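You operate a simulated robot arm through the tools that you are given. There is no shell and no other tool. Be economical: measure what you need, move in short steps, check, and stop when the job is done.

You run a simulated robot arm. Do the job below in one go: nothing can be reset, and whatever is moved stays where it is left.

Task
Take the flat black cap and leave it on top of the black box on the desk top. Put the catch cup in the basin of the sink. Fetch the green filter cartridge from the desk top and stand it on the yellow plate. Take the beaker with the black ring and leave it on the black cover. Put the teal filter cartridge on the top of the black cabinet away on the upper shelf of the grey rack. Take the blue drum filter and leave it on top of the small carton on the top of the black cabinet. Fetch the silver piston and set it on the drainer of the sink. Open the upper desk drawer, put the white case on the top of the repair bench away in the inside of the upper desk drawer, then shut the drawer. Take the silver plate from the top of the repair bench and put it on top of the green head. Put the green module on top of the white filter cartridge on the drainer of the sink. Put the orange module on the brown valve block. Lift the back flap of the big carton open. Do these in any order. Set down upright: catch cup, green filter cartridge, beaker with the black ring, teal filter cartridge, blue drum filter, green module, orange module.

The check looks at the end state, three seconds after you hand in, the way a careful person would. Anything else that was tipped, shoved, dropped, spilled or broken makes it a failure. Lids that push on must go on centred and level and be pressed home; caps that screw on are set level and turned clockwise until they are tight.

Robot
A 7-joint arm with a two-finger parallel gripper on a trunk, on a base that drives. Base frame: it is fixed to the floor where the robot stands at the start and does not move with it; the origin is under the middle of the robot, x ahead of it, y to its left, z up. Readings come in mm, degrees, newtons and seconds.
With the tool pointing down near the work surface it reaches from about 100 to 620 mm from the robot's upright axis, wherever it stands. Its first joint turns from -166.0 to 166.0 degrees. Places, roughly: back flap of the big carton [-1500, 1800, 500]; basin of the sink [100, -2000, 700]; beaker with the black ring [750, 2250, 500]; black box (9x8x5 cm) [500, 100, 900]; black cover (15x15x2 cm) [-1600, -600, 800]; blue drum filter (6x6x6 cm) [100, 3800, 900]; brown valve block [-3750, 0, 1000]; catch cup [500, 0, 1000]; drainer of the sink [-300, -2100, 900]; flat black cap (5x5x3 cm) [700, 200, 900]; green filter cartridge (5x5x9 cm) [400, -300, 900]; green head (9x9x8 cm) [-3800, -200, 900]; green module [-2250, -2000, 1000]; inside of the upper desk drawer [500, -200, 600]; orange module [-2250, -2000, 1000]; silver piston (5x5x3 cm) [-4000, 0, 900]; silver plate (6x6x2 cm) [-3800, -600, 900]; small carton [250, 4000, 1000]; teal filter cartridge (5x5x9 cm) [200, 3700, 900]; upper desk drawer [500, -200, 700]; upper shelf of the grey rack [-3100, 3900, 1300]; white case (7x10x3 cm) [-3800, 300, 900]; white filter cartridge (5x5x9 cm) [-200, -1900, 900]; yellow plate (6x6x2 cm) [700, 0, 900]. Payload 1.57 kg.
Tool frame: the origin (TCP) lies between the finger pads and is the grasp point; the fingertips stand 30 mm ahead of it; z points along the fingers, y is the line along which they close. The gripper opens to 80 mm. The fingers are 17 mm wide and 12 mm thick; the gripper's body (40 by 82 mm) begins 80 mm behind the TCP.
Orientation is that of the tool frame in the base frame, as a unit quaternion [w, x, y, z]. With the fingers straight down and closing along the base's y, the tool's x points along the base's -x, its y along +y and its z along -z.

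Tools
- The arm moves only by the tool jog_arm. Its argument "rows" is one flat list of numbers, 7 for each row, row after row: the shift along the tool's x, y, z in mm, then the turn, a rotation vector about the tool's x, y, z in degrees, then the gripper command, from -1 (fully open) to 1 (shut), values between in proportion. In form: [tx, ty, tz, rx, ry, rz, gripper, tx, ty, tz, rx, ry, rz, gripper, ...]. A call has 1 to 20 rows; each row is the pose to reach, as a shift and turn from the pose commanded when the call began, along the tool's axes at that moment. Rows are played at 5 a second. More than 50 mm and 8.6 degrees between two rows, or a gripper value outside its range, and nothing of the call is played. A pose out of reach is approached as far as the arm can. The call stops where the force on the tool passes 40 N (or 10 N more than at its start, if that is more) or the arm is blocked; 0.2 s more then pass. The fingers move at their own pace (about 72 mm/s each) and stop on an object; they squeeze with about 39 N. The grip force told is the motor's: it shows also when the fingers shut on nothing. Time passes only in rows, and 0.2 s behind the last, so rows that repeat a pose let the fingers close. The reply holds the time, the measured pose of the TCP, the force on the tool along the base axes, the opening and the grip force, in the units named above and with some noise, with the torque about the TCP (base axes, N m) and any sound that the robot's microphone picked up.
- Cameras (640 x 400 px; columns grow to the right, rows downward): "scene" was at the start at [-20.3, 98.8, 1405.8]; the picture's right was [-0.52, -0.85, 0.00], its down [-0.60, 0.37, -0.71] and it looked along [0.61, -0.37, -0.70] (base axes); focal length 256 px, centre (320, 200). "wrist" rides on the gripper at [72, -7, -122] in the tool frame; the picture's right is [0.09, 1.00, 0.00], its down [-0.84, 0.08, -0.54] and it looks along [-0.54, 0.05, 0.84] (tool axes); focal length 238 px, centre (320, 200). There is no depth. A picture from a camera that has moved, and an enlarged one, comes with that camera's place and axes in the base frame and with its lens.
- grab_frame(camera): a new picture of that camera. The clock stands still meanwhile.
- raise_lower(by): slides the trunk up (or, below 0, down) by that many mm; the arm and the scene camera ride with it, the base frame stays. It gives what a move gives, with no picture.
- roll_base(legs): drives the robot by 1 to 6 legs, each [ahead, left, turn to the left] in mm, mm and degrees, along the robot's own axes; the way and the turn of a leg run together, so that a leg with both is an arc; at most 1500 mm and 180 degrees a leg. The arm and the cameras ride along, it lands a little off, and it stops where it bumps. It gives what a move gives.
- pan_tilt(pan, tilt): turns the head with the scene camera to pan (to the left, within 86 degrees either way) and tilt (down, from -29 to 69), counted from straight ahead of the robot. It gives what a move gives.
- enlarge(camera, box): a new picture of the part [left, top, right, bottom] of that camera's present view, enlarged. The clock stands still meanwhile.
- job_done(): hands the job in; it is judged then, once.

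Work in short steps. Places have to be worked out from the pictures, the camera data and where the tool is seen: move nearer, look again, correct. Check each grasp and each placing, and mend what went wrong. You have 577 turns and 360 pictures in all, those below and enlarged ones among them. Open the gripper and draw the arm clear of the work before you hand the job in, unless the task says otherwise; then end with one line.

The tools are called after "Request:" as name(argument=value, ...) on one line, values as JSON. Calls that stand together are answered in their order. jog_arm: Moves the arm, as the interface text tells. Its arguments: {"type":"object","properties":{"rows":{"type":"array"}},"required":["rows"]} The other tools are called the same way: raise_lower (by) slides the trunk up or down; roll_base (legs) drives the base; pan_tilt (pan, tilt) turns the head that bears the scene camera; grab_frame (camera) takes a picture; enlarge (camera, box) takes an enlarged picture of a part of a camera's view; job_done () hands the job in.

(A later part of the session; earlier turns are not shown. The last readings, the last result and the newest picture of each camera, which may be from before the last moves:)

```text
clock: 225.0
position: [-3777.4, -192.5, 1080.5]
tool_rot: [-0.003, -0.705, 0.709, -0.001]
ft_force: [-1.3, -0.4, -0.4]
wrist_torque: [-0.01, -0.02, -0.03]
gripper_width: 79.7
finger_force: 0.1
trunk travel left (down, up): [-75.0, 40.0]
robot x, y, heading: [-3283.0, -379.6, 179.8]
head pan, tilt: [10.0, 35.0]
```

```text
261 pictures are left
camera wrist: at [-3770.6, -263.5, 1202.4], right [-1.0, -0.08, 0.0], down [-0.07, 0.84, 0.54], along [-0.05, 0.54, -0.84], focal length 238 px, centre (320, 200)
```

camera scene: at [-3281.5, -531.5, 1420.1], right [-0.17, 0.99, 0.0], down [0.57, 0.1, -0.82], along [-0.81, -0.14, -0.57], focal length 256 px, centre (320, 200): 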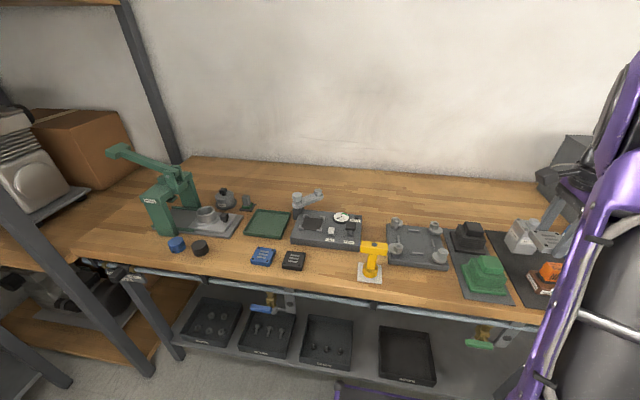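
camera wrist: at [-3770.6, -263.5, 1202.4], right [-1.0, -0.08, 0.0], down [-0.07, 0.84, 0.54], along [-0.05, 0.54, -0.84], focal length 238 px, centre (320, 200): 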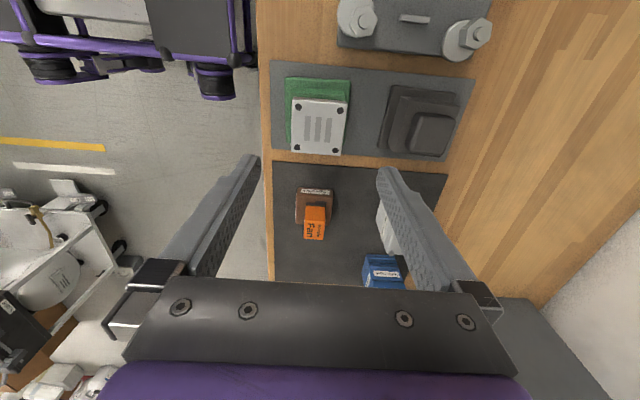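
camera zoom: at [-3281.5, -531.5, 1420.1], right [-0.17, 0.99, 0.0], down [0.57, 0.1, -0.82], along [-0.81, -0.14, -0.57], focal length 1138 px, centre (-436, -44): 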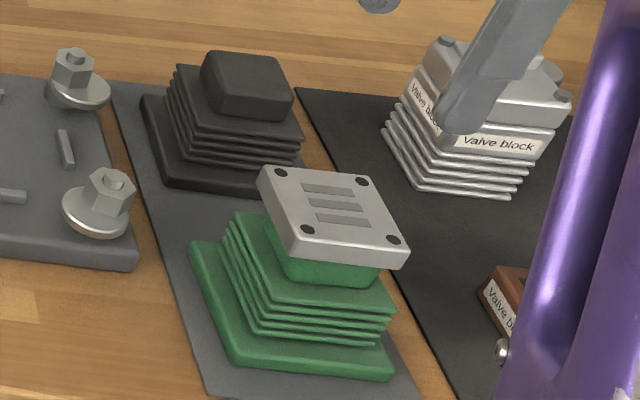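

Plate rests on the green head. Next the piston, behind the silver valve block near (−4007,41). I sidestep right and close in to view that corner from above.

Request:
roll_base(legs=[[0, -418, 0], [40, 0, 0]])

Request:
jog_arm(rows=[30, 20, 0, 0, 0, 0, -1, 65, 45, 0, 0, 0, 0, -1, 100, 70, 0, 0, 0, 0, -1, 140, 90, 0, 0, 0, 0, -1])

Request:
grab_frame(camera="wrist")

Request:
grab_frame(camera="scene")

```text
clock: 230.0
position: [-3815.8, 222.4, 1080.3]
tool_rot: [-0.002, -0.706, 0.709, -0.001]
ft_force: [-0.6, 0.0, 0.2]
wrist_torque: [0.01, 0.05, 0.01]
gripper_width: 79.9
finger_force: 0.0
trunk travel left (down, up): [-75.0, 40.0]
robot x, y, heading: [-3321.2, 37.3, 180.3]
head pan, tilt: [10.0, 35.0]
```

```text
clock: 231.0
position: [-3907.2, 82.2, 1080.1]
tool_rot: [-0.002, -0.705, 0.709, -0.001]
ft_force: [-0.3, 0.6, 0.4]
wrist_torque: [-0.01, 0.04, -0.02]
gripper_width: 79.5
finger_force: 0.1
trunk travel left (down, up): [-75.0, 40.0]
robot x, y, heading: [-3323.9, 42.1, 179.9]
head pan, tilt: [10.0, 35.0]
```

```text
260 pictures are left
camera wrist: at [-3900.4, 12.2, 1202.0], right [-1.0, -0.09, 0.0], down [-0.07, 0.84, 0.54], along [-0.05, 0.53, -0.84], focal length 238 px, centre (320, 200)
```

wrist: 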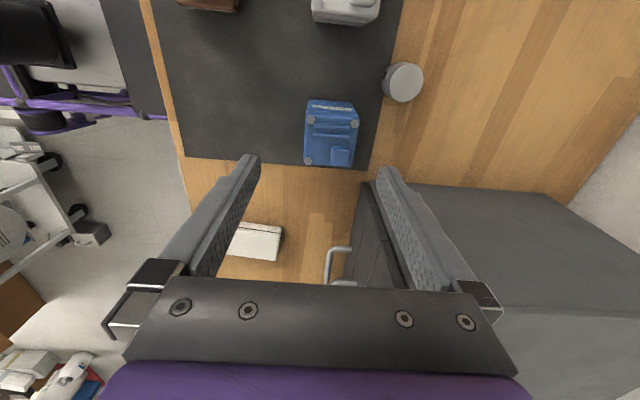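

```text
259 pictures are left
camera scene: at [-3319.0, -113.8, 1420.2], right [-0.17, 0.99, 0.0], down [0.56, 0.1, -0.82], along [-0.81, -0.14, -0.57], focal length 256 px, centre (320, 200)
```

scene: 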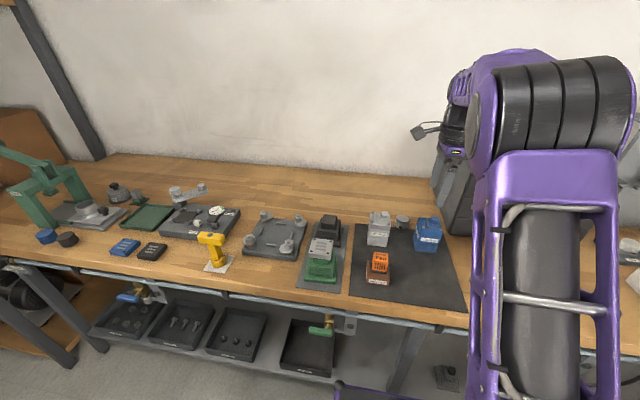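

Zoom on the piston in both views for heights.

Request:
enlarge(camera="scene", box=[360, 195, 456, 255])

Request:
enlarge(camera="wrist", box=[290, 0, 450, 180])

```text
6.67 times, centred on (408, 225) of scene
camera zoom: at [-3319.0, -113.8, 1420.2], right [-0.17, 0.99, 0.0], down [0.56, 0.1, -0.82], along [-0.81, -0.14, -0.57], focal length 1707 px, centre (-267, 33)
```

zoom: 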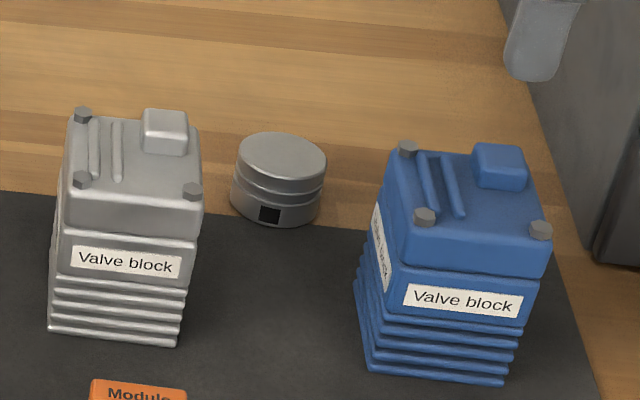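

```text
2.22 times, centred on (370, 90) of wrist
camera zoom: at [-3900.4, 12.2, 1202.0], right [-1.0, -0.09, 0.0], down [-0.07, 0.84, 0.54], along [-0.05, 0.53, -0.84], focal length 530 px, centre (209, 444)
```

zoom: 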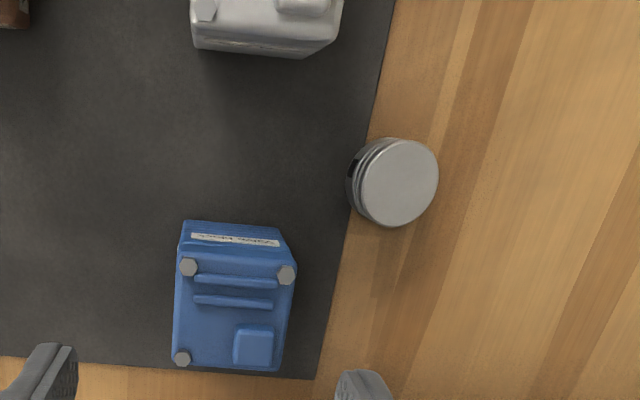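

Piston stands free: top centre ≈(−4002,38), z≈897. It is ~680 mm out, so I'll use a tool pitched ~25° forward with fingers closing along y. First turn the gripper 90°.

Request:
jog_arm(rows=[4, -2, 0, 0, 0, -8.2, -1, 8, -4, 0, 0, 0, -16.4, -1, 12, -6, 0, 0, 0, -24.6, -1, 16, -8, 0, 0, 0, -32.8, -1, 20, -10, 0, 0, 0, -41, -1, 24, -12, 0, 0, 0, -49.2, -1, 28, -14, 0, 0, 0, -57.4, -1, 32, -16, 0, 0, 0, -65.6, -1, 36, -18, 0, 0, 0, -73.8, -1, 40, -20, 0, 0, 0, -82, -1, 44, -22, 0, 0, 0, -90, -1])

Request:
jog_arm(rows=[-15, 0, 0, 0, -8.3, 0, -1, -30, 0, 0, 0, -16.6, 0, -1, -45, 0, 0, 0, -25, 0, -1, -45, 0, 0, 0, -25, 0, -1])

Request:
grab_frame(camera="wrist")

```text
clock: 233.4
position: [-3884.4, 39.9, 1080.6]
tool_rot: [0.003, 1.0, -0.001, 0.0]
ft_force: [-0.3, 0.4, -0.1]
wrist_torque: [0.03, -0.01, 0.0]
gripper_width: 79.9
finger_force: 0.0
trunk travel left (down, up): [-75.0, 40.0]
robot x, y, heading: [-3320.5, 39.3, 179.9]
head pan, tilt: [10.0, 35.0]
```

```text
clock: 234.4
position: [-3928.9, 39.3, 1081.4]
tool_rot: [0.002, 0.976, -0.003, -0.217]
ft_force: [0.7, 0.1, -0.2]
wrist_torque: [0.0, -0.02, 0.04]
gripper_width: 79.9
finger_force: 0.1
trunk travel left (down, up): [-75.0, 40.0]
robot x, y, heading: [-3324.2, 42.8, 179.9]
head pan, tilt: [10.0, 35.0]
```

```text
256 pictures are left
camera wrist: at [-3813.0, 46.4, 1160.7], right [0.08, -1.0, -0.03], down [-0.53, -0.07, 0.85], along [-0.85, -0.05, -0.53], focal length 238 px, centre (320, 200)
```

wrist: 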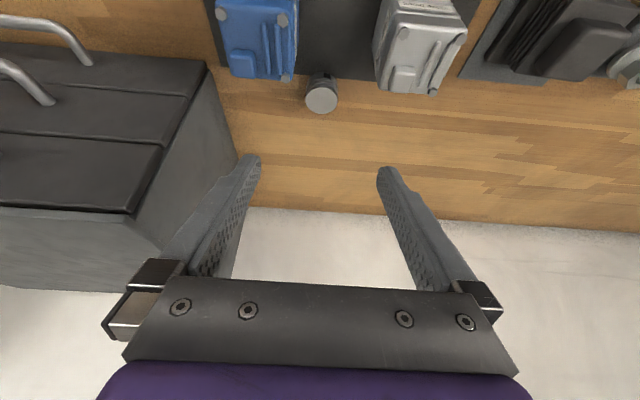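

Piston confirmed at (−4000,39). I approach from above, first to z≈930.

Request:
jog_arm(rows=[-7, 0, 37, 0, 0, 0, -1, -14, 0, 74, 0, 0, 0, -1, -19.5, 0, 110, 0, 0, 0, -1, -7, 0, 137, 0, 0, 0, -1, 5.8, 0, 164, 0, 0, 0, -1])

Request:
grab_frame(camera="wrist")

Request:
enlarge(camera="scene", box=[340, 150, 500, 270])

```text
clock: 235.6
position: [-3993.6, 38.8, 929.3]
tool_rot: [0.002, 0.976, -0.002, -0.217]
ft_force: [0.0, 0.9, 0.0]
wrist_torque: [0.01, 0.02, -0.01]
gripper_width: 80.0
finger_force: 0.0
trunk travel left (down, up): [-75.0, 40.0]
robot x, y, heading: [-3321.1, 42.7, 179.8]
head pan, tilt: [10.0, 35.0]
```

```text
255 pictures are left
camera wrist: at [-3877.1, 45.3, 1008.7], right [0.08, -1.0, -0.03], down [-0.53, -0.07, 0.85], along [-0.85, -0.05, -0.53], focal length 238 px, centre (320, 200)
```

wrist: 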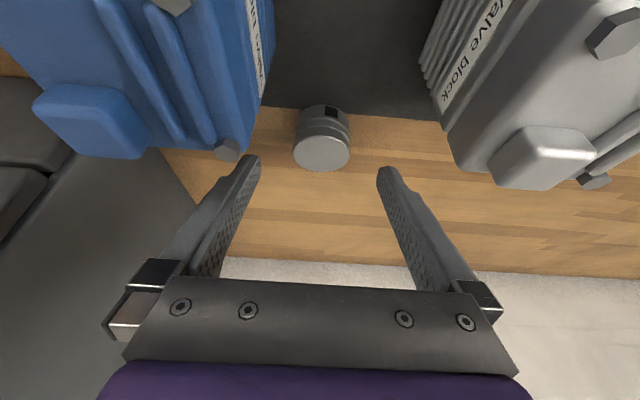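

```text
3.33 times, centred on (420, 210) of scene
camera zoom: at [-3318.9, -114.0, 1420.2], right [-0.17, 0.99, 0.0], down [0.56, 0.1, -0.82], along [-0.81, -0.14, -0.57], focal length 854 px, centre (-13, 167)
```

zoom: 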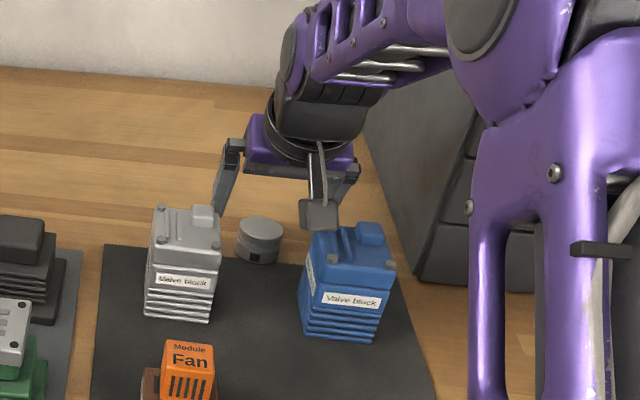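

Piston between the fingers and camera in the gap. Lower 31 mm straight down, watch force, then close.

Request:
jog_arm(rows=[6.3, 0, 13.6, 0, 0, 0, -1, 10.6, 0, 22.7, 0, 0, 0, -1, 13.1, 0, 28.1, 0, 0, 0, -1])

Request:
grab_frame(camera="wrist")

```text
clock: 236.4
position: [-3995.0, 38.8, 900.0]
tool_rot: [0.002, 0.976, -0.003, -0.218]
ft_force: [-0.2, -0.6, 0.0]
wrist_torque: [-0.01, 0.0, -0.01]
gripper_width: 80.0
finger_force: 0.0
trunk travel left (down, up): [-75.0, 40.0]
robot x, y, heading: [-3320.2, 38.5, 179.9]
head pan, tilt: [10.0, 35.0]
```

```text
253 pictures are left
camera wrist: at [-3877.3, 45.5, 978.8], right [0.08, -1.0, -0.03], down [-0.53, -0.07, 0.85], along [-0.85, -0.05, -0.53], focal length 238 px, centre (320, 200)
```

wrist: 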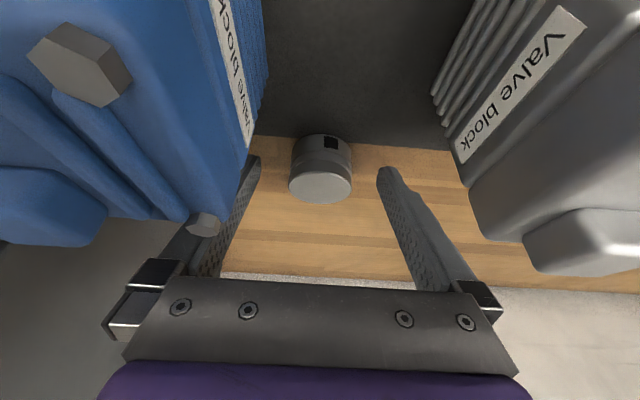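

Lower 3 mm more and close on the piston.

Request:
jog_arm(rows=[1.3, 0, 2.7, 0, 0, 0, -1, 1.3, 0, 2.7, 0, 0, 0, 1, 1.3, 0, 2.7, 0, 0, 0, 1, 1.3, 0, 2.7, 0, 0, 0, 1])

Request:
grab_frame(camera="wrist")

```text
clock: 237.4
position: [-3994.9, 37.6, 897.0]
tool_rot: [0.002, 0.976, -0.002, -0.217]
ft_force: [-0.3, -0.6, 0.6]
wrist_torque: [-0.01, 0.06, 0.01]
gripper_width: 40.3
finger_force: 39.2
trunk travel left (down, up): [-75.0, 40.0]
robot x, y, heading: [-3322.2, 38.7, 179.6]
head pan, tilt: [10.0, 35.0]
```

```text
252 pictures are left
camera wrist: at [-3877.4, 45.7, 975.9], right [0.08, -1.0, -0.03], down [-0.53, -0.07, 0.85], along [-0.85, -0.05, -0.53], focal length 238 px, centre (320, 200)
```

wrist: 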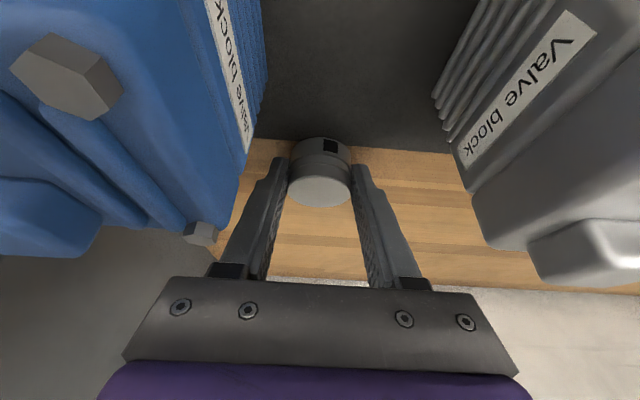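

Held (40 mm = its diameter). Lift straight up.

Request:
jog_arm(rows=[-8.5, 0, -18, 0, 0, 0, 1, -25, 0, -54, 0, 0, 0, 1, -45, 0, -97, 0, 0, 0, 1, -63.4, 0, -136, 0, 0, 0, 1, -72, 0, -154, 0, 0, 0, 1])

Request:
grab_frame(camera="wrist")

```text
clock: 238.6
position: [-3993.8, 38.7, 1067.0]
tool_rot: [0.003, 0.976, -0.003, -0.217]
ft_force: [-0.4, -0.3, -0.7]
wrist_torque: [-0.01, -0.01, 0.04]
gripper_width: 40.4
finger_force: 38.6
trunk travel left (down, up): [-75.0, 40.0]
robot x, y, heading: [-3324.0, 41.2, 179.7]
head pan, tilt: [10.0, 35.0]
```

```text
251 pictures are left
camera wrist: at [-3877.2, 46.1, 1146.2], right [0.08, -1.0, -0.03], down [-0.53, -0.07, 0.85], along [-0.84, -0.05, -0.53], focal length 238 px, centre (320, 200)
```

wrist: 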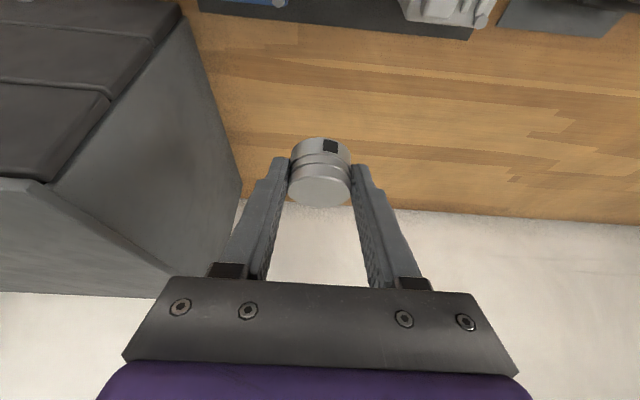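

Pull the arm in keeping the pitch, then drive to the drainer.

Request:
jog_arm(rows=[40, 0, -19, 0, 0, 0, 1, 80, 0, -37, 0, 0, 0, 1, 120, 0, -56, 0, 0, 0, 1, 160, 0, -75, 0, 0, 0, 1])

Request:
roll_base(legs=[[-310, 0, 0], [0, 0, 90], [1270, 0, 0], [0, 1350, 0], [0, 1310, 0]])

Request:
pan_tilt(pan=0, tilt=50)

Request:
grab_frame(camera="scene")

```text
clock: 239.6
position: [-3817.4, 40.4, 1065.9]
tool_rot: [0.002, 0.976, -0.003, -0.217]
ft_force: [-0.8, -0.7, -1.0]
wrist_torque: [-0.02, -0.02, 0.01]
gripper_width: 40.0
finger_force: 38.7
trunk travel left (down, up): [-75.0, 40.0]
robot x, y, heading: [-3323.7, 41.7, 179.7]
head pan, tilt: [10.0, 35.0]
```

```text
clock: 276.7
position: [-386.5, -1776.7, 1065.8]
tool_rot: [0.154, 0.7, 0.68, -0.154]
ft_force: [-0.5, 0.2, -1.3]
wrist_torque: [0.01, -0.01, 0.02]
gripper_width: 40.3
finger_force: 38.9
trunk travel left (down, up): [-75.0, 40.0]
robot x, y, heading: [-376.8, -1280.5, -91.2]
head pan, tilt: [10.0, 35.0]
```

```text
clock: 277.5
position: [-386.2, -1777.0, 1066.1]
tool_rot: [0.154, 0.699, 0.681, -0.153]
ft_force: [-0.3, 0.8, -0.5]
wrist_torque: [-0.03, -0.01, -0.02]
gripper_width: 40.0
finger_force: 39.4
trunk travel left (down, up): [-75.0, 40.0]
robot x, y, heading: [-376.5, -1281.8, -91.4]
head pan, tilt: [0.0, 50.0]
```

```text
250 pictures are left
camera scene: at [-235.2, -1271.1, 1398.5], right [-1.0, 0.02, 0.0], down [0.02, 0.77, -0.64], along [-0.01, -0.64, -0.77], focal length 256 px, centre (320, 200)
```

scene: 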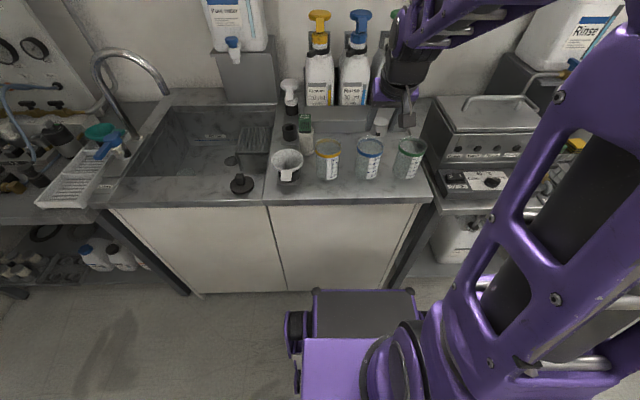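

Zoom on the drainer for a free spot.

Request:
enlarge(camera="scene", box=[265, 90, 445, 210])

```text
3.33 times, centred on (355, 150) of scene
camera zoom: at [-235.2, -1271.1, 1398.5], right [-1.0, 0.02, 0.0], down [0.02, 0.77, -0.64], along [-0.01, -0.64, -0.77], focal length 854 px, centre (203, 367)
```

zoom: 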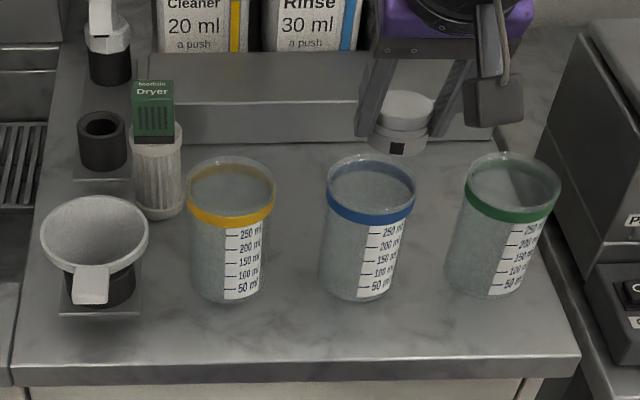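

The front strip between the yellow and blue jugs is free. I bring the piston over (−319,−1777) and lower partway to check.

Request:
jog_arm(rows=[0, 34, 0, 0, 0, 0, 1, 0, 66, 0, 0, 0, 0, 1, 17, 66, 36, 0, 0, 0, 1, 34, 66, 72, 0, 0, 0, 1, 47, 66, 100, 0, 0, 0, 1])

Request:
grab_frame(camera="wrist")

Request:
enlarge(camera="scene", box=[265, 90, 445, 210])

```text
clock: 278.7
position: [-319.5, -1777.1, 956.7]
tool_rot: [0.154, 0.7, 0.68, -0.154]
ft_force: [0.5, -0.2, -0.2]
wrist_torque: [0.02, 0.0, 0.0]
gripper_width: 40.4
finger_force: 38.8
trunk travel left (down, up): [-75.0, 40.0]
robot x, y, heading: [-373.6, -1283.6, -91.4]
head pan, tilt: [0.0, 50.0]
```

```text
248 pictures are left
camera wrist: at [-323.4, -1661.2, 1035.0], right [1.0, 0.06, -0.03], down [0.06, -0.53, 0.85], along [0.03, -0.85, -0.53], focal length 238 px, centre (320, 200)
```

wrist: 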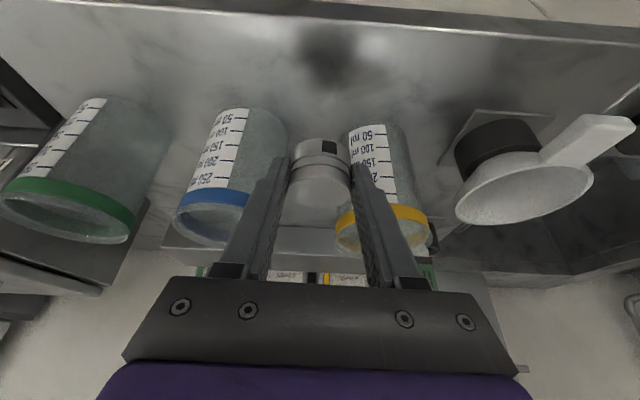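

```text
3.33 times, centred on (355, 150) of scene
camera zoom: at [-235.3, -1270.9, 1398.4], right [-1.0, 0.02, 0.0], down [0.02, 0.77, -0.64], along [-0.02, -0.64, -0.77], focal length 854 px, centre (203, 367)
```

zoom: 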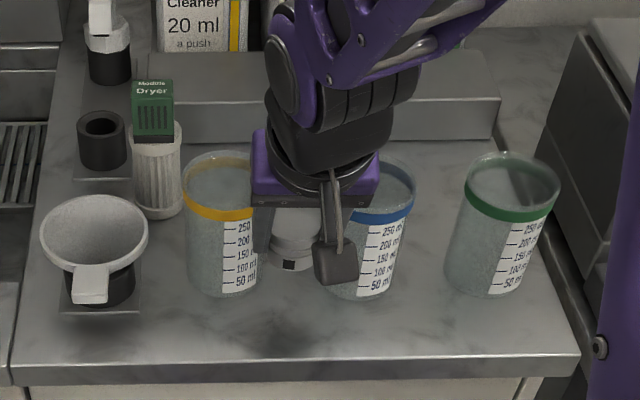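

Strip spans y −1727…−1808; I aim the piston at y≈−1768 and lower.

Request:
jog_arm(rows=[13.6, 0, -6.3, 0, 0, 0, 1, 26, 0, 21, 0, 0, 0, 1, 39, 0, 48, 0, 0, 0, 1, 41.3, 0, 53, 0, 0, 0, 1])

Request:
enlarge(camera="scene", box=[265, 90, 445, 210])

Request:
grab_frame(camera="wrist")

```text
clock: 279.7
position: [-318.5, -1765.4, 893.3]
tool_rot: [0.157, 0.699, 0.68, -0.156]
ft_force: [-0.1, 2.0, 25.7]
wrist_torque: [-0.67, 0.04, 0.03]
gripper_width: 40.7
finger_force: 39.1
trunk travel left (down, up): [-75.0, 40.0]
robot x, y, heading: [-371.9, -1278.3, -91.1]
head pan, tilt: [0.0, 50.0]
```

```text
3.33 times, centred on (355, 150) of scene
camera zoom: at [-235.4, -1269.3, 1398.9], right [-1.0, 0.02, 0.0], down [0.02, 0.76, -0.64], along [-0.02, -0.64, -0.77], focal length 854 px, centre (203, 367)
```

zoom: 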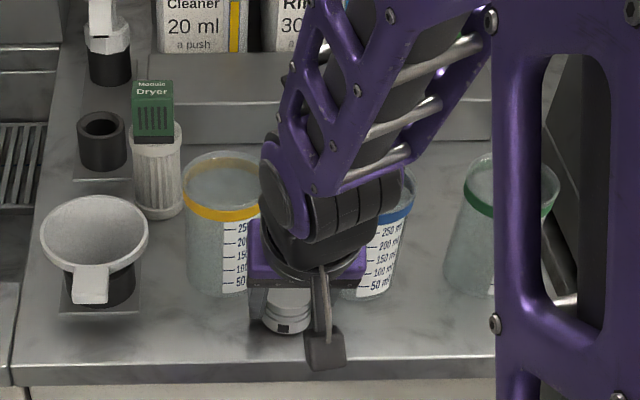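

```text
245 pictures are left
camera wrist: at [-322.6, -1647.3, 971.2], right [1.0, 0.06, -0.03], down [0.06, -0.52, 0.85], along [0.03, -0.85, -0.52], focal length 238 px, centre (320, 200)
```

wrist: 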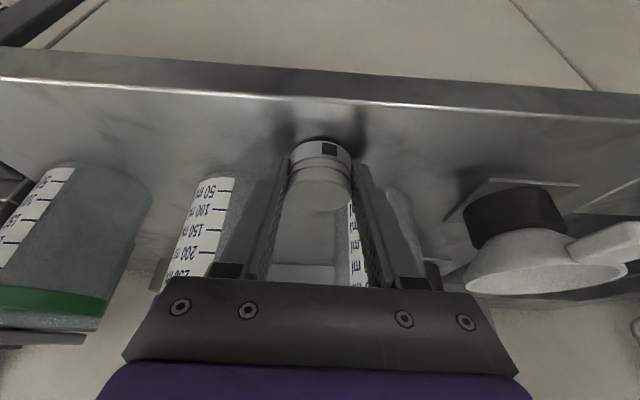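

Contact (26 N), well within the strip. Relax, open moderately, and retract along the tool axis.

Request:
jog_arm(rows=[0, 0, -3, 0, 0, 0, 1, 0, 0, -3, 0, 0, 0, 0.2, 0, 0, -3, 0, 0, 0, -0.4, 0, 0, -6, 0, 0, 0, -0.5, 0, 0, -40, 0, 0, 0, -0.5, 0, 0, -85, 0, 0, 0, -1, 0, 0, -130, 0, 0, 0, -1, 0, 0, -170, 0, 0, 0, -1])

Request:
enlarge(camera="scene", box=[265, 90, 445, 210])

Request:
grab_frame(camera="wrist")

```text
clock: 281.5
position: [-317.1, -1689.9, 1042.6]
tool_rot: [0.15, 0.699, 0.682, -0.152]
ft_force: [-0.1, -0.9, 0.5]
wrist_torque: [0.03, 0.0, 0.0]
gripper_width: 80.0
finger_force: 0.0
trunk travel left (down, up): [-75.0, 40.0]
robot x, y, heading: [-375.5, -1281.2, -91.1]
head pan, tilt: [0.0, 50.0]
```

```text
3.33 times, centred on (355, 150) of scene
camera zoom: at [-266.7, -1256.9, 1390.6], right [-0.88, 0.47, 0.0], down [0.39, 0.73, -0.56], along [-0.26, -0.49, -0.83], focal length 854 px, centre (203, 367)
```

zoom: 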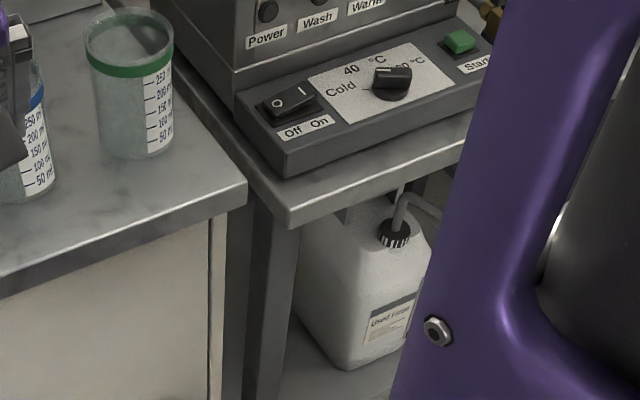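

```text
243 pictures are left
camera wrist: at [-320.5, -1573.6, 1122.8], right [1.0, 0.06, -0.04], down [0.06, -0.54, 0.84], along [0.03, -0.84, -0.54], focal length 238 px, centre (320, 200)
```

wrist: 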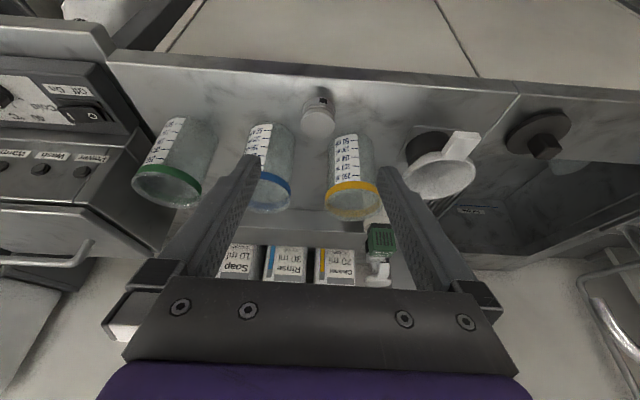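

Piston stands on the drainer. I straighten the tool and drive back to the repair bench for the white case (≈(−3820,305), long side along x).

Request:
jog_arm(rows=[-5, 0, -12, 0, 8.3, 0, -1, -10, 0, -24, 0, 16.6, 0, -1, -15, 0, -36, 0, 25, 0, -1, -15, 0, -36, 0, 25, 0, -1])

Request:
roll_base(legs=[[0, -1330, 0], [0, -1310, 0], [0, 0, -89], [0, -1500, 0]])

Request:
pan_tilt(pan=10, tilt=35)

Request:
grab_frame(camera="scene")

```text
clock: 282.5
position: [-317.9, -1689.9, 1085.3]
tool_rot: [0.003, 0.716, 0.698, 0.001]
ft_force: [0.5, -0.7, 0.2]
wrist_torque: [0.02, 0.04, -0.01]
gripper_width: 79.9
finger_force: 0.1
trunk travel left (down, up): [-75.0, 40.0]
robot x, y, heading: [-377.4, -1280.2, -91.5]
head pan, tilt: [0.0, 50.0]
```

```text
clock: 325.8
position: [-3408.6, 220.8, 1085.0]
tool_rot: [0.003, 1.0, -0.008, 0.0]
ft_force: [-1.0, 0.2, -0.4]
wrist_torque: [0.02, -0.04, -0.02]
gripper_width: 80.2
finger_force: 0.2
trunk travel left (down, up): [-75.0, 40.0]
robot x, y, heading: [-2998.3, 286.7, 179.6]
head pan, tilt: [0.0, 50.0]
```

```text
clock: 326.5
position: [-3409.2, 219.3, 1084.0]
tool_rot: [0.002, 1.0, -0.007, 0.0]
ft_force: [0.9, 0.4, -0.8]
wrist_torque: [-0.01, -0.01, -0.06]
gripper_width: 79.8
finger_force: 0.0
trunk travel left (down, up): [-75.0, 40.0]
robot x, y, heading: [-3003.2, 283.1, 179.6]
head pan, tilt: [10.0, 35.0]
```

```text
242 pictures are left
camera scene: at [-2999.8, 128.4, 1420.1], right [-0.16, 0.99, 0.0], down [0.57, 0.09, -0.82], along [-0.81, -0.13, -0.57], focal length 256 px, centre (320, 200)
```

scene: 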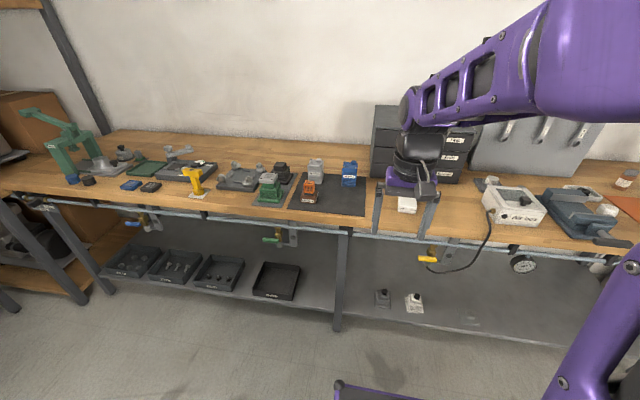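

White case at about (−3800,315). Move ahead 300 and look from above.

Request:
roll_base(legs=[[300, 0, 0]])

Request:
jog_arm(rows=[-15, -40, 0, 0, 0, 0, -1, -30, -80, 15, 0, 0, 0, -1, -45, -95, 50, 0, 0, 0, -1])

Request:
grab_frame(camera="wrist")

Request:
grab_frame(camera="scene")

```text
clock: 328.6
position: [-3708.5, 222.3, 1084.7]
tool_rot: [0.003, 1.0, -0.007, -0.001]
ft_force: [0.1, -0.9, -0.4]
wrist_torque: [0.0, 0.0, 0.01]
gripper_width: 79.9
finger_force: 0.0
trunk travel left (down, up): [-75.0, 40.0]
robot x, y, heading: [-3300.1, 286.3, 179.4]
head pan, tilt: [10.0, 35.0]
```

```text
clock: 329.4
position: [-3753.2, 317.5, 1033.0]
tool_rot: [0.002, 1.0, -0.007, -0.001]
ft_force: [0.4, 0.1, 0.9]
wrist_torque: [0.0, 0.03, -0.01]
gripper_width: 80.2
finger_force: 0.1
trunk travel left (down, up): [-75.0, 40.0]
robot x, y, heading: [-3298.4, 286.3, 179.5]
head pan, tilt: [10.0, 35.0]
```

```text
241 pictures are left
camera wrist: at [-3681.0, 324.6, 1153.9], right [0.08, -1.0, 0.01], down [-0.84, -0.06, 0.54], along [-0.54, -0.05, -0.84], focal length 238 px, centre (320, 200)
```

wrist: 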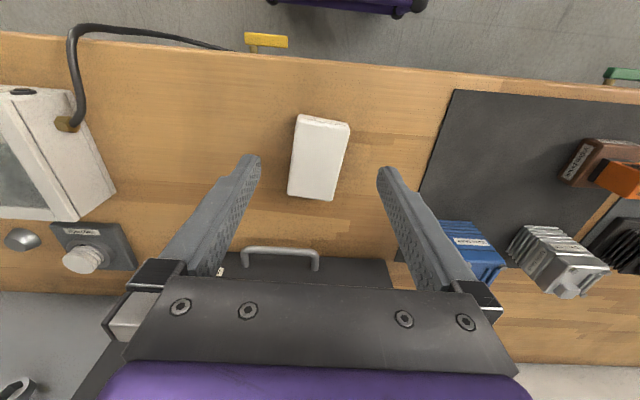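

```text
240 pictures are left
camera scene: at [-3299.5, 131.7, 1420.2], right [-0.16, 0.99, 0.0], down [0.57, 0.09, -0.82], along [-0.81, -0.13, -0.57], focal length 256 px, centre (320, 200)
```

scene: 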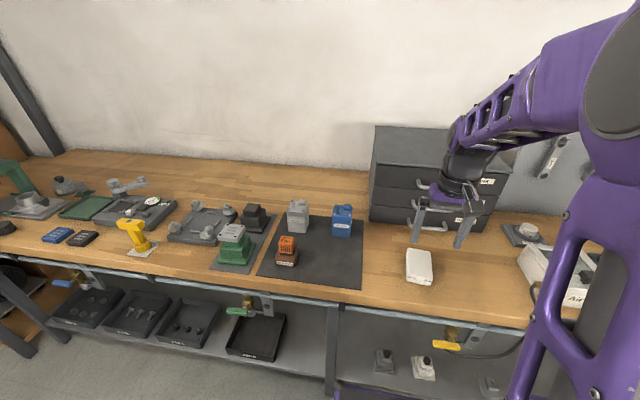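

Case centre (−3797,317), rotated ~5°; about 60 mm wide. Align yaw +4.6° and descend partway.

Request:
jog_arm(rows=[-22, 0, 20, 0, 0, 2.3, -1, -44, 0, 50, 0, 0, 4.6, -1, -44, 0, 90, 0, 0, 4.6, -1, -44, 0, 103, 0, 0, 4.6, -1])

Request:
grab_frame(camera="wrist")

```text
clock: 330.4
position: [-3796.1, 318.6, 930.2]
tool_rot: [0.003, 0.999, -0.048, 0.0]
ft_force: [-0.1, 0.7, -0.5]
wrist_torque: [-0.01, 0.03, 0.02]
gripper_width: 80.4
finger_force: 0.1
trunk travel left (down, up): [-75.0, 40.0]
robot x, y, heading: [-3297.8, 289.1, 179.3]
head pan, tilt: [10.0, 35.0]
```

```text
239 pictures are left
camera wrist: at [-3724.2, 319.3, 1051.2], right [0.0, -1.0, 0.01], down [-0.84, 0.0, 0.54], along [-0.54, 0.0, -0.84], focal length 238 px, centre (320, 200)
```

wrist: 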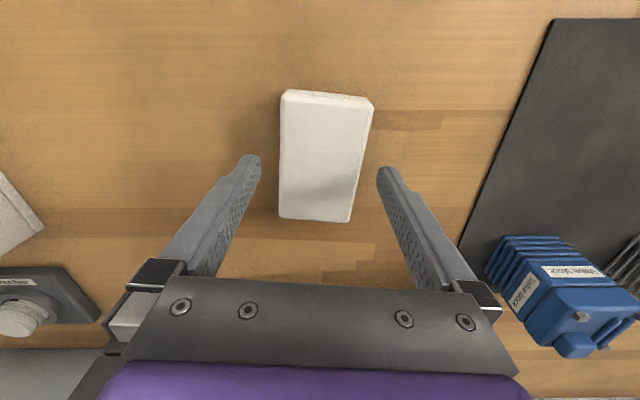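

Aligned with the case. Descend and close.

Request:
jog_arm(rows=[-3, 0, 20, 0, 0, 0, -1, -3, 0, 36, 0, 0, 0, -1, -3, 0, 36, 0, 0, 0, 1, -3, 0, 36, 0, 0, 0, 1, -3, 0, 36, 0, 0, 0, 1])

Request:
grab_frame(camera="wrist")

```text
clock: 331.6
position: [-3799.3, 319.1, 894.7]
tool_rot: [0.003, 0.999, -0.047, 0.0]
ft_force: [-0.4, 0.8, -0.5]
wrist_torque: [0.04, 0.0, 0.01]
gripper_width: 61.2
finger_force: 39.4
trunk travel left (down, up): [-75.0, 40.0]
robot x, y, heading: [-3300.8, 284.9, 179.3]
head pan, tilt: [10.0, 35.0]
```

```text
238 pictures are left
camera wrist: at [-3727.3, 319.6, 1015.8], right [0.0, -1.0, 0.01], down [-0.84, 0.0, 0.54], along [-0.54, 0.0, -0.84], focal length 238 px, centre (320, 200)
```

wrist: 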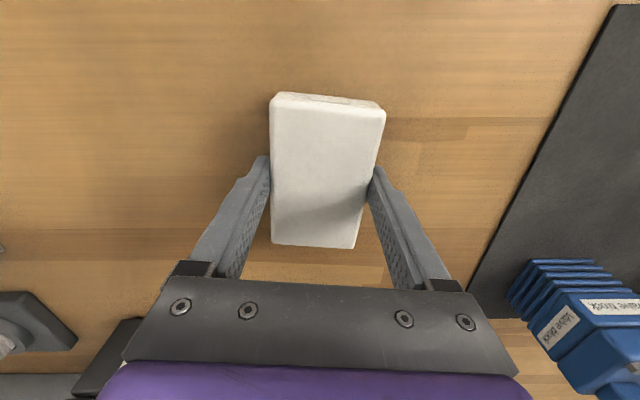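

Case gripped (61 mm). Lift, draw in, and drive round to the aisle toward the desk.

Request:
jog_arm(rows=[0, 0, -40, 0, 0, 0, 1, 0, 0, -85, 0, 0, 0, 1, 0, 0, -130, 0, 0, 0, 1, 0, 0, -175, 0, 0, 0, 1, 30, 0, -195, 0, 0, 0, 1, 70, 0, -195, 0, 0, 0, 1])

Request:
roll_base(legs=[[-300, 0, 0], [0, 0, 90], [1480, 0, 0], [0, 0, 90], [1400, 0, 0], [1300, 0, 0]])

Request:
pan_tilt(pan=50, tilt=40)

Request:
grab_frame(camera="scene")

```text
clock: 333.0
position: [-3729.4, 313.8, 1089.2]
tool_rot: [0.003, 0.999, -0.047, 0.0]
ft_force: [-0.5, -0.1, -0.4]
wrist_torque: [-0.02, 0.01, 0.0]
gripper_width: 60.9
finger_force: 39.0
trunk travel left (down, up): [-75.0, 40.0]
robot x, y, heading: [-3296.2, 280.8, 179.2]
head pan, tilt: [10.0, 35.0]
```

```text
clock: 362.6
position: [107.4, -1207.4, 1089.2]
tool_rot: [0.001, 0.042, 0.999, 0.003]
ft_force: [-0.5, -0.8, -1.5]
wrist_torque: [0.0, 0.0, 0.02]
gripper_width: 61.4
finger_force: 38.8
trunk travel left (down, up): [-75.0, 40.0]
robot x, y, heading: [-323.9, -1186.3, -0.3]
head pan, tilt: [10.0, 35.0]
```

```text
clock: 363.6
position: [105.7, -1209.4, 1086.7]
tool_rot: [-0.002, 0.042, 0.999, 0.003]
ft_force: [0.2, -0.7, -0.3]
wrist_torque: [-0.01, 0.0, 0.0]
gripper_width: 61.2
finger_force: 39.3
trunk travel left (down, up): [-75.0, 40.0]
robot x, y, heading: [-322.9, -1184.7, 0.2]
head pan, tilt: [50.0, 40.0]
```

```text
237 pictures are left
camera scene: at [-330.2, -1013.7, 1418.6], right [0.35, -0.94, 0.0], down [-0.55, -0.2, -0.81], along [0.76, 0.28, -0.59], focal length 256 px, centre (320, 200)
```

scene: 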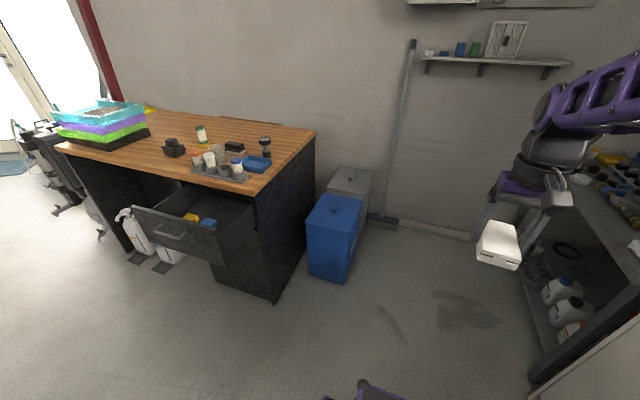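

Move up beside the open drawer.

Request:
roll_base(legs=[[50, 0, 0], [0, 900, 0]])

Request:
pan_tilt(pan=-5, tilt=50)

Request:
grab_frame(camera="scene")

Request:
grab_frame(camera="wrist")

```text
clock: 373.2
position: [157.4, -312.1, 1087.7]
tool_rot: [-0.003, 0.043, 0.999, 0.002]
ft_force: [0.2, -0.6, -0.6]
wrist_torque: [-0.01, -0.01, 0.0]
gripper_width: 61.1
finger_force: 38.9
trunk travel left (down, up): [-75.0, 40.0]
robot x, y, heading: [-271.3, -285.6, 0.1]
head pan, tilt: [50.0, 40.0]
```

```text
clock: 374.4
position: [156.8, -311.3, 1085.9]
tool_rot: [-0.002, 0.042, 0.999, 0.003]
ft_force: [0.9, 0.2, 0.1]
wrist_torque: [0.02, -0.02, 0.01]
gripper_width: 61.1
finger_force: 38.8
trunk travel left (down, up): [-75.0, 40.0]
robot x, y, heading: [-272.6, -286.4, -0.0]
head pan, tilt: [-5.0, 50.0]
```

```text
236 pictures are left
camera scene: at [-284.2, -153.3, 1398.4], right [-0.09, -1.0, 0.0], down [-0.76, 0.07, -0.64], along [0.64, -0.06, -0.77], focal length 256 px, centre (320, 200)
```

scene: 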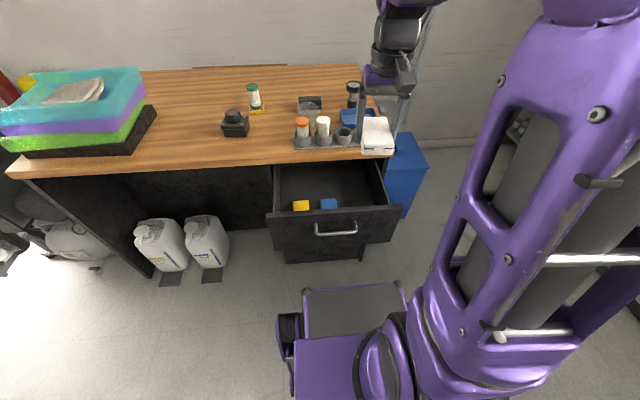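

```text
235 pictures are left
camera wrist: at [85.6, -312.5, 1208.2], right [-0.01, 1.0, 0.01], down [0.84, 0.0, 0.54], along [0.54, 0.01, -0.84], focal length 238 px, centre (320, 200)
```

wrist: 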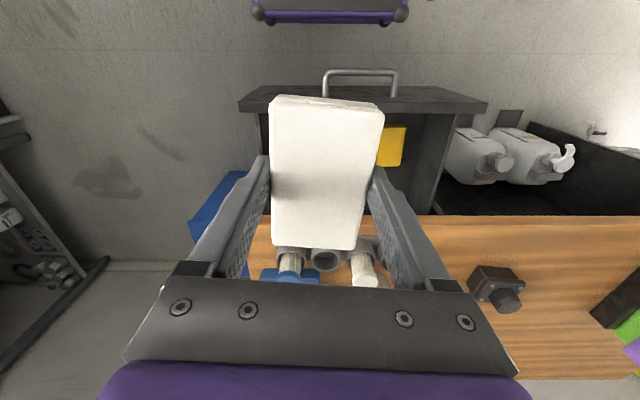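

Drawer interior spans y≈−437…−60; the right half is free. I bring the case over (255,−355) and lower toward the drawer.

Request:
jog_arm(rows=[-34, -12, 0, 0, 0, 0, 1, -68, -24, 0, 0, 0, 0, 1, -101, -36, 10, 0, 0, 0, 1, -101, -36, 55, 0, 0, 0, 1, -101, -36, 100, 0, 0, 0, 1, -101, -36, 145, 0, 0, 0, 1, -101, -36, 190, 0, 0, 0, 1, -101, -36, 230, 0, 0, 0, 1])

Request:
grab_frame(camera="scene")

Request:
grab_frame(camera="wrist")

```text
clock: 376.2
position: [252.3, -354.9, 855.1]
tool_rot: [-0.002, 0.043, 0.999, 0.003]
ft_force: [-0.2, -0.5, -0.5]
wrist_torque: [-0.03, 0.01, -0.02]
gripper_width: 61.0
finger_force: 39.2
trunk travel left (down, up): [-75.0, 40.0]
robot x, y, heading: [-275.1, -286.9, -0.1]
head pan, tilt: [-5.0, 50.0]
```

```text
234 pictures are left
camera scene: at [-284.3, -153.4, 1398.5], right [-0.09, -1.0, 0.0], down [-0.76, 0.07, -0.64], along [0.64, -0.06, -0.77], focal length 256 px, centre (320, 200)
```

scene: 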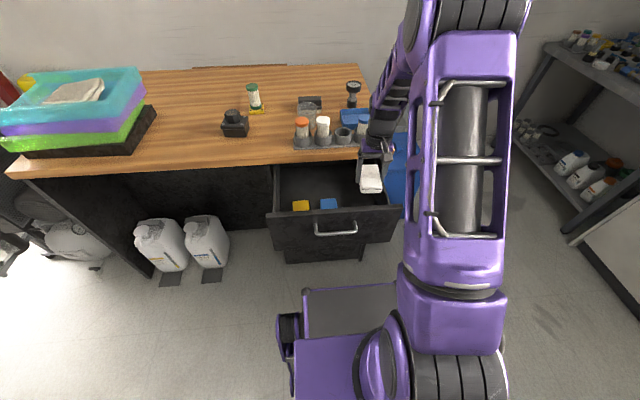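

```text
233 pictures are left
camera wrist: at [182.0, -356.4, 976.9], right [-0.01, 1.0, 0.01], down [0.84, 0.0, 0.54], along [0.54, 0.01, -0.84], focal length 238 px, centre (320, 200)
```

wrist: 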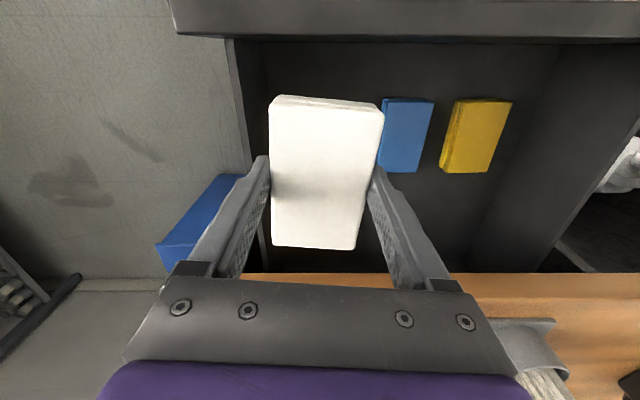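

Shift 14 mm away from the right wall and continue down into the drawer.

Request:
jog_arm(rows=[-7, 14, 10, 0, 0, 0, 1, -7, 14, 50, 0, 0, 0, 1, -7, 14, 85, 0, 0, 0, 1, -7, 14, 105, 0, 0, 0, 1])

Request:
grab_frame(camera="wrist")

```text
clock: 377.2
position: [261.2, -340.9, 750.7]
tool_rot: [-0.003, 0.043, 0.999, 0.003]
ft_force: [0.1, -0.5, -0.7]
wrist_torque: [0.02, -0.02, 0.05]
gripper_width: 61.0
finger_force: 38.8
trunk travel left (down, up): [-75.0, 40.0]
robot x, y, heading: [-272.1, -284.4, -0.1]
head pan, tilt: [-5.0, 50.0]
```

```text
232 pictures are left
camera wrist: at [190.2, -342.4, 872.4], right [-0.01, 1.0, 0.01], down [0.84, 0.0, 0.54], along [0.54, 0.01, -0.84], focal length 238 px, centre (320, 200)
```

wrist: 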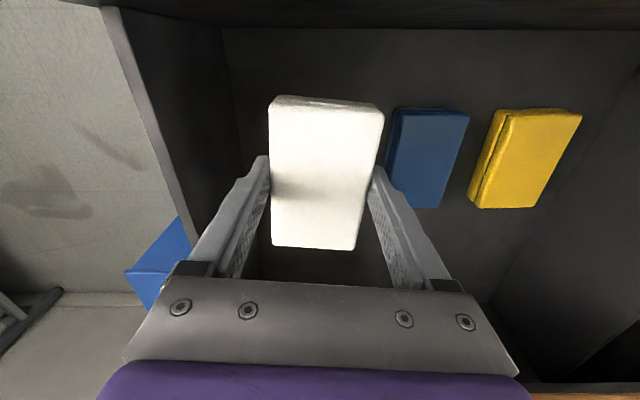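

Floor of the drawer is near z≈648. I shift 22 mm inward to keep the camera off the front panel, then lower.

Request:
jog_arm(rows=[-12, 1, 0, 0, 0, 0, 1, -22, 2, 15, 0, 0, 0, 1, -22, 2, 35, 0, 0, 0, 1, -22, 2, 50, 0, 0, 0, 1])

Request:
enlarge(camera="scene", box=[240, 140, 440, 265])

```text
clock: 378.2
position: [283.5, -341.0, 701.4]
tool_rot: [-0.002, 0.043, 0.999, 0.004]
ft_force: [-0.3, -0.3, -0.7]
wrist_torque: [-0.02, 0.0, -0.01]
gripper_width: 61.0
finger_force: 38.4
trunk travel left (down, up): [-75.0, 40.0]
robot x, y, heading: [-274.4, -287.3, 0.0]
head pan, tilt: [-5.0, 50.0]
```

```text
3.20 times, centred on (340, 202) of scene
camera zoom: at [-284.2, -153.4, 1398.5], right [-0.09, -1.0, 0.0], down [-0.76, 0.07, -0.64], along [0.64, -0.06, -0.77], focal length 819 px, centre (256, 192)
```

zoom: 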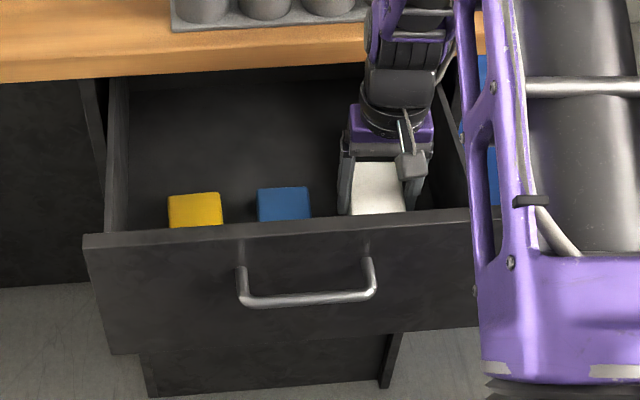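

Good clearance all round. Creep down to contact.

Request:
jog_arm(rows=[0, 0, 6, 0, 0, 0, 1, 0, 0, 12, 0, 0, 0, 1, 0, 0, 16, 0, 0, 0, 1, 0, 0, 19, 0, 0, 0, 1, 0, 0, 22, 0, 0, 0, 1])

```text
clock: 379.4
position: [283.8, -340.0, 678.6]
tool_rot: [-0.002, 0.043, 0.999, 0.003]
ft_force: [0.2, -0.3, -0.9]
wrist_torque: [-0.03, -0.02, -0.03]
gripper_width: 61.1
finger_force: 38.7
trunk travel left (down, up): [-75.0, 40.0]
robot x, y, heading: [-275.5, -289.5, -0.2]
head pan, tilt: [-5.0, 50.0]
```

Request:
jog_arm(rows=[0, 0, 3, 0, 0, 0, 1, 0, 0, 6, 0, 0, 0, 1, 0, 0, 8, 0, 0, 0, 1, 0, 0, 10, 0, 0, 0, 1, 0, 0, 12, 0, 0, 0, 1])

Request:
grab_frame(camera="wrist")

```text
clock: 380.6
position: [284.2, -341.3, 666.5]
tool_rot: [-0.003, 0.042, 0.999, 0.002]
ft_force: [0.3, -0.1, -1.2]
wrist_torque: [-0.01, 0.0, -0.01]
gripper_width: 61.3
finger_force: 38.8
trunk travel left (down, up): [-75.0, 40.0]
robot x, y, heading: [-271.4, -287.4, 0.0]
head pan, tilt: [-5.0, 50.0]
```

```text
230 pictures are left
camera wrist: at [211.5, -341.3, 788.1], right [-0.01, 1.0, 0.01], down [0.84, 0.0, 0.54], along [0.54, 0.01, -0.84], focal length 238 px, centre (320, 200)
```

wrist: 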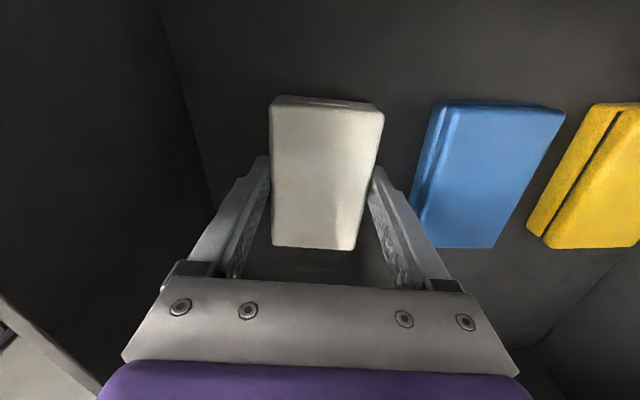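

Continue creeping.

Request:
jog_arm(rows=[0, 0, 3, 0, 0, 0, 1, 0, 0, 6, 0, 0, 0, 1, 0, 0, 8, 0, 0, 0, 1, 0, 0, 10, 0, 0, 0, 1, 0, 0, 12, 0, 0, 0, 1, 0, 0, 14, 0, 0, 0, 1, 0, 0, 16, 0, 0, 0, 1])

```text
clock: 381.7
position: [286.8, -340.4, 659.9]
tool_rot: [0.002, 0.042, 0.999, 0.003]
ft_force: [1.3, 0.1, 16.3]
wrist_torque: [-0.22, 0.7, -0.08]
gripper_width: 61.2
finger_force: 39.2
trunk travel left (down, up): [-75.0, 40.0]
robot x, y, heading: [-272.3, -291.2, -0.1]
head pan, tilt: [-5.0, 50.0]
stopped in row 5: the force on the tool passed its limit at 43 N (the readings are from after the stop); the commanded pose is now the measured one
```

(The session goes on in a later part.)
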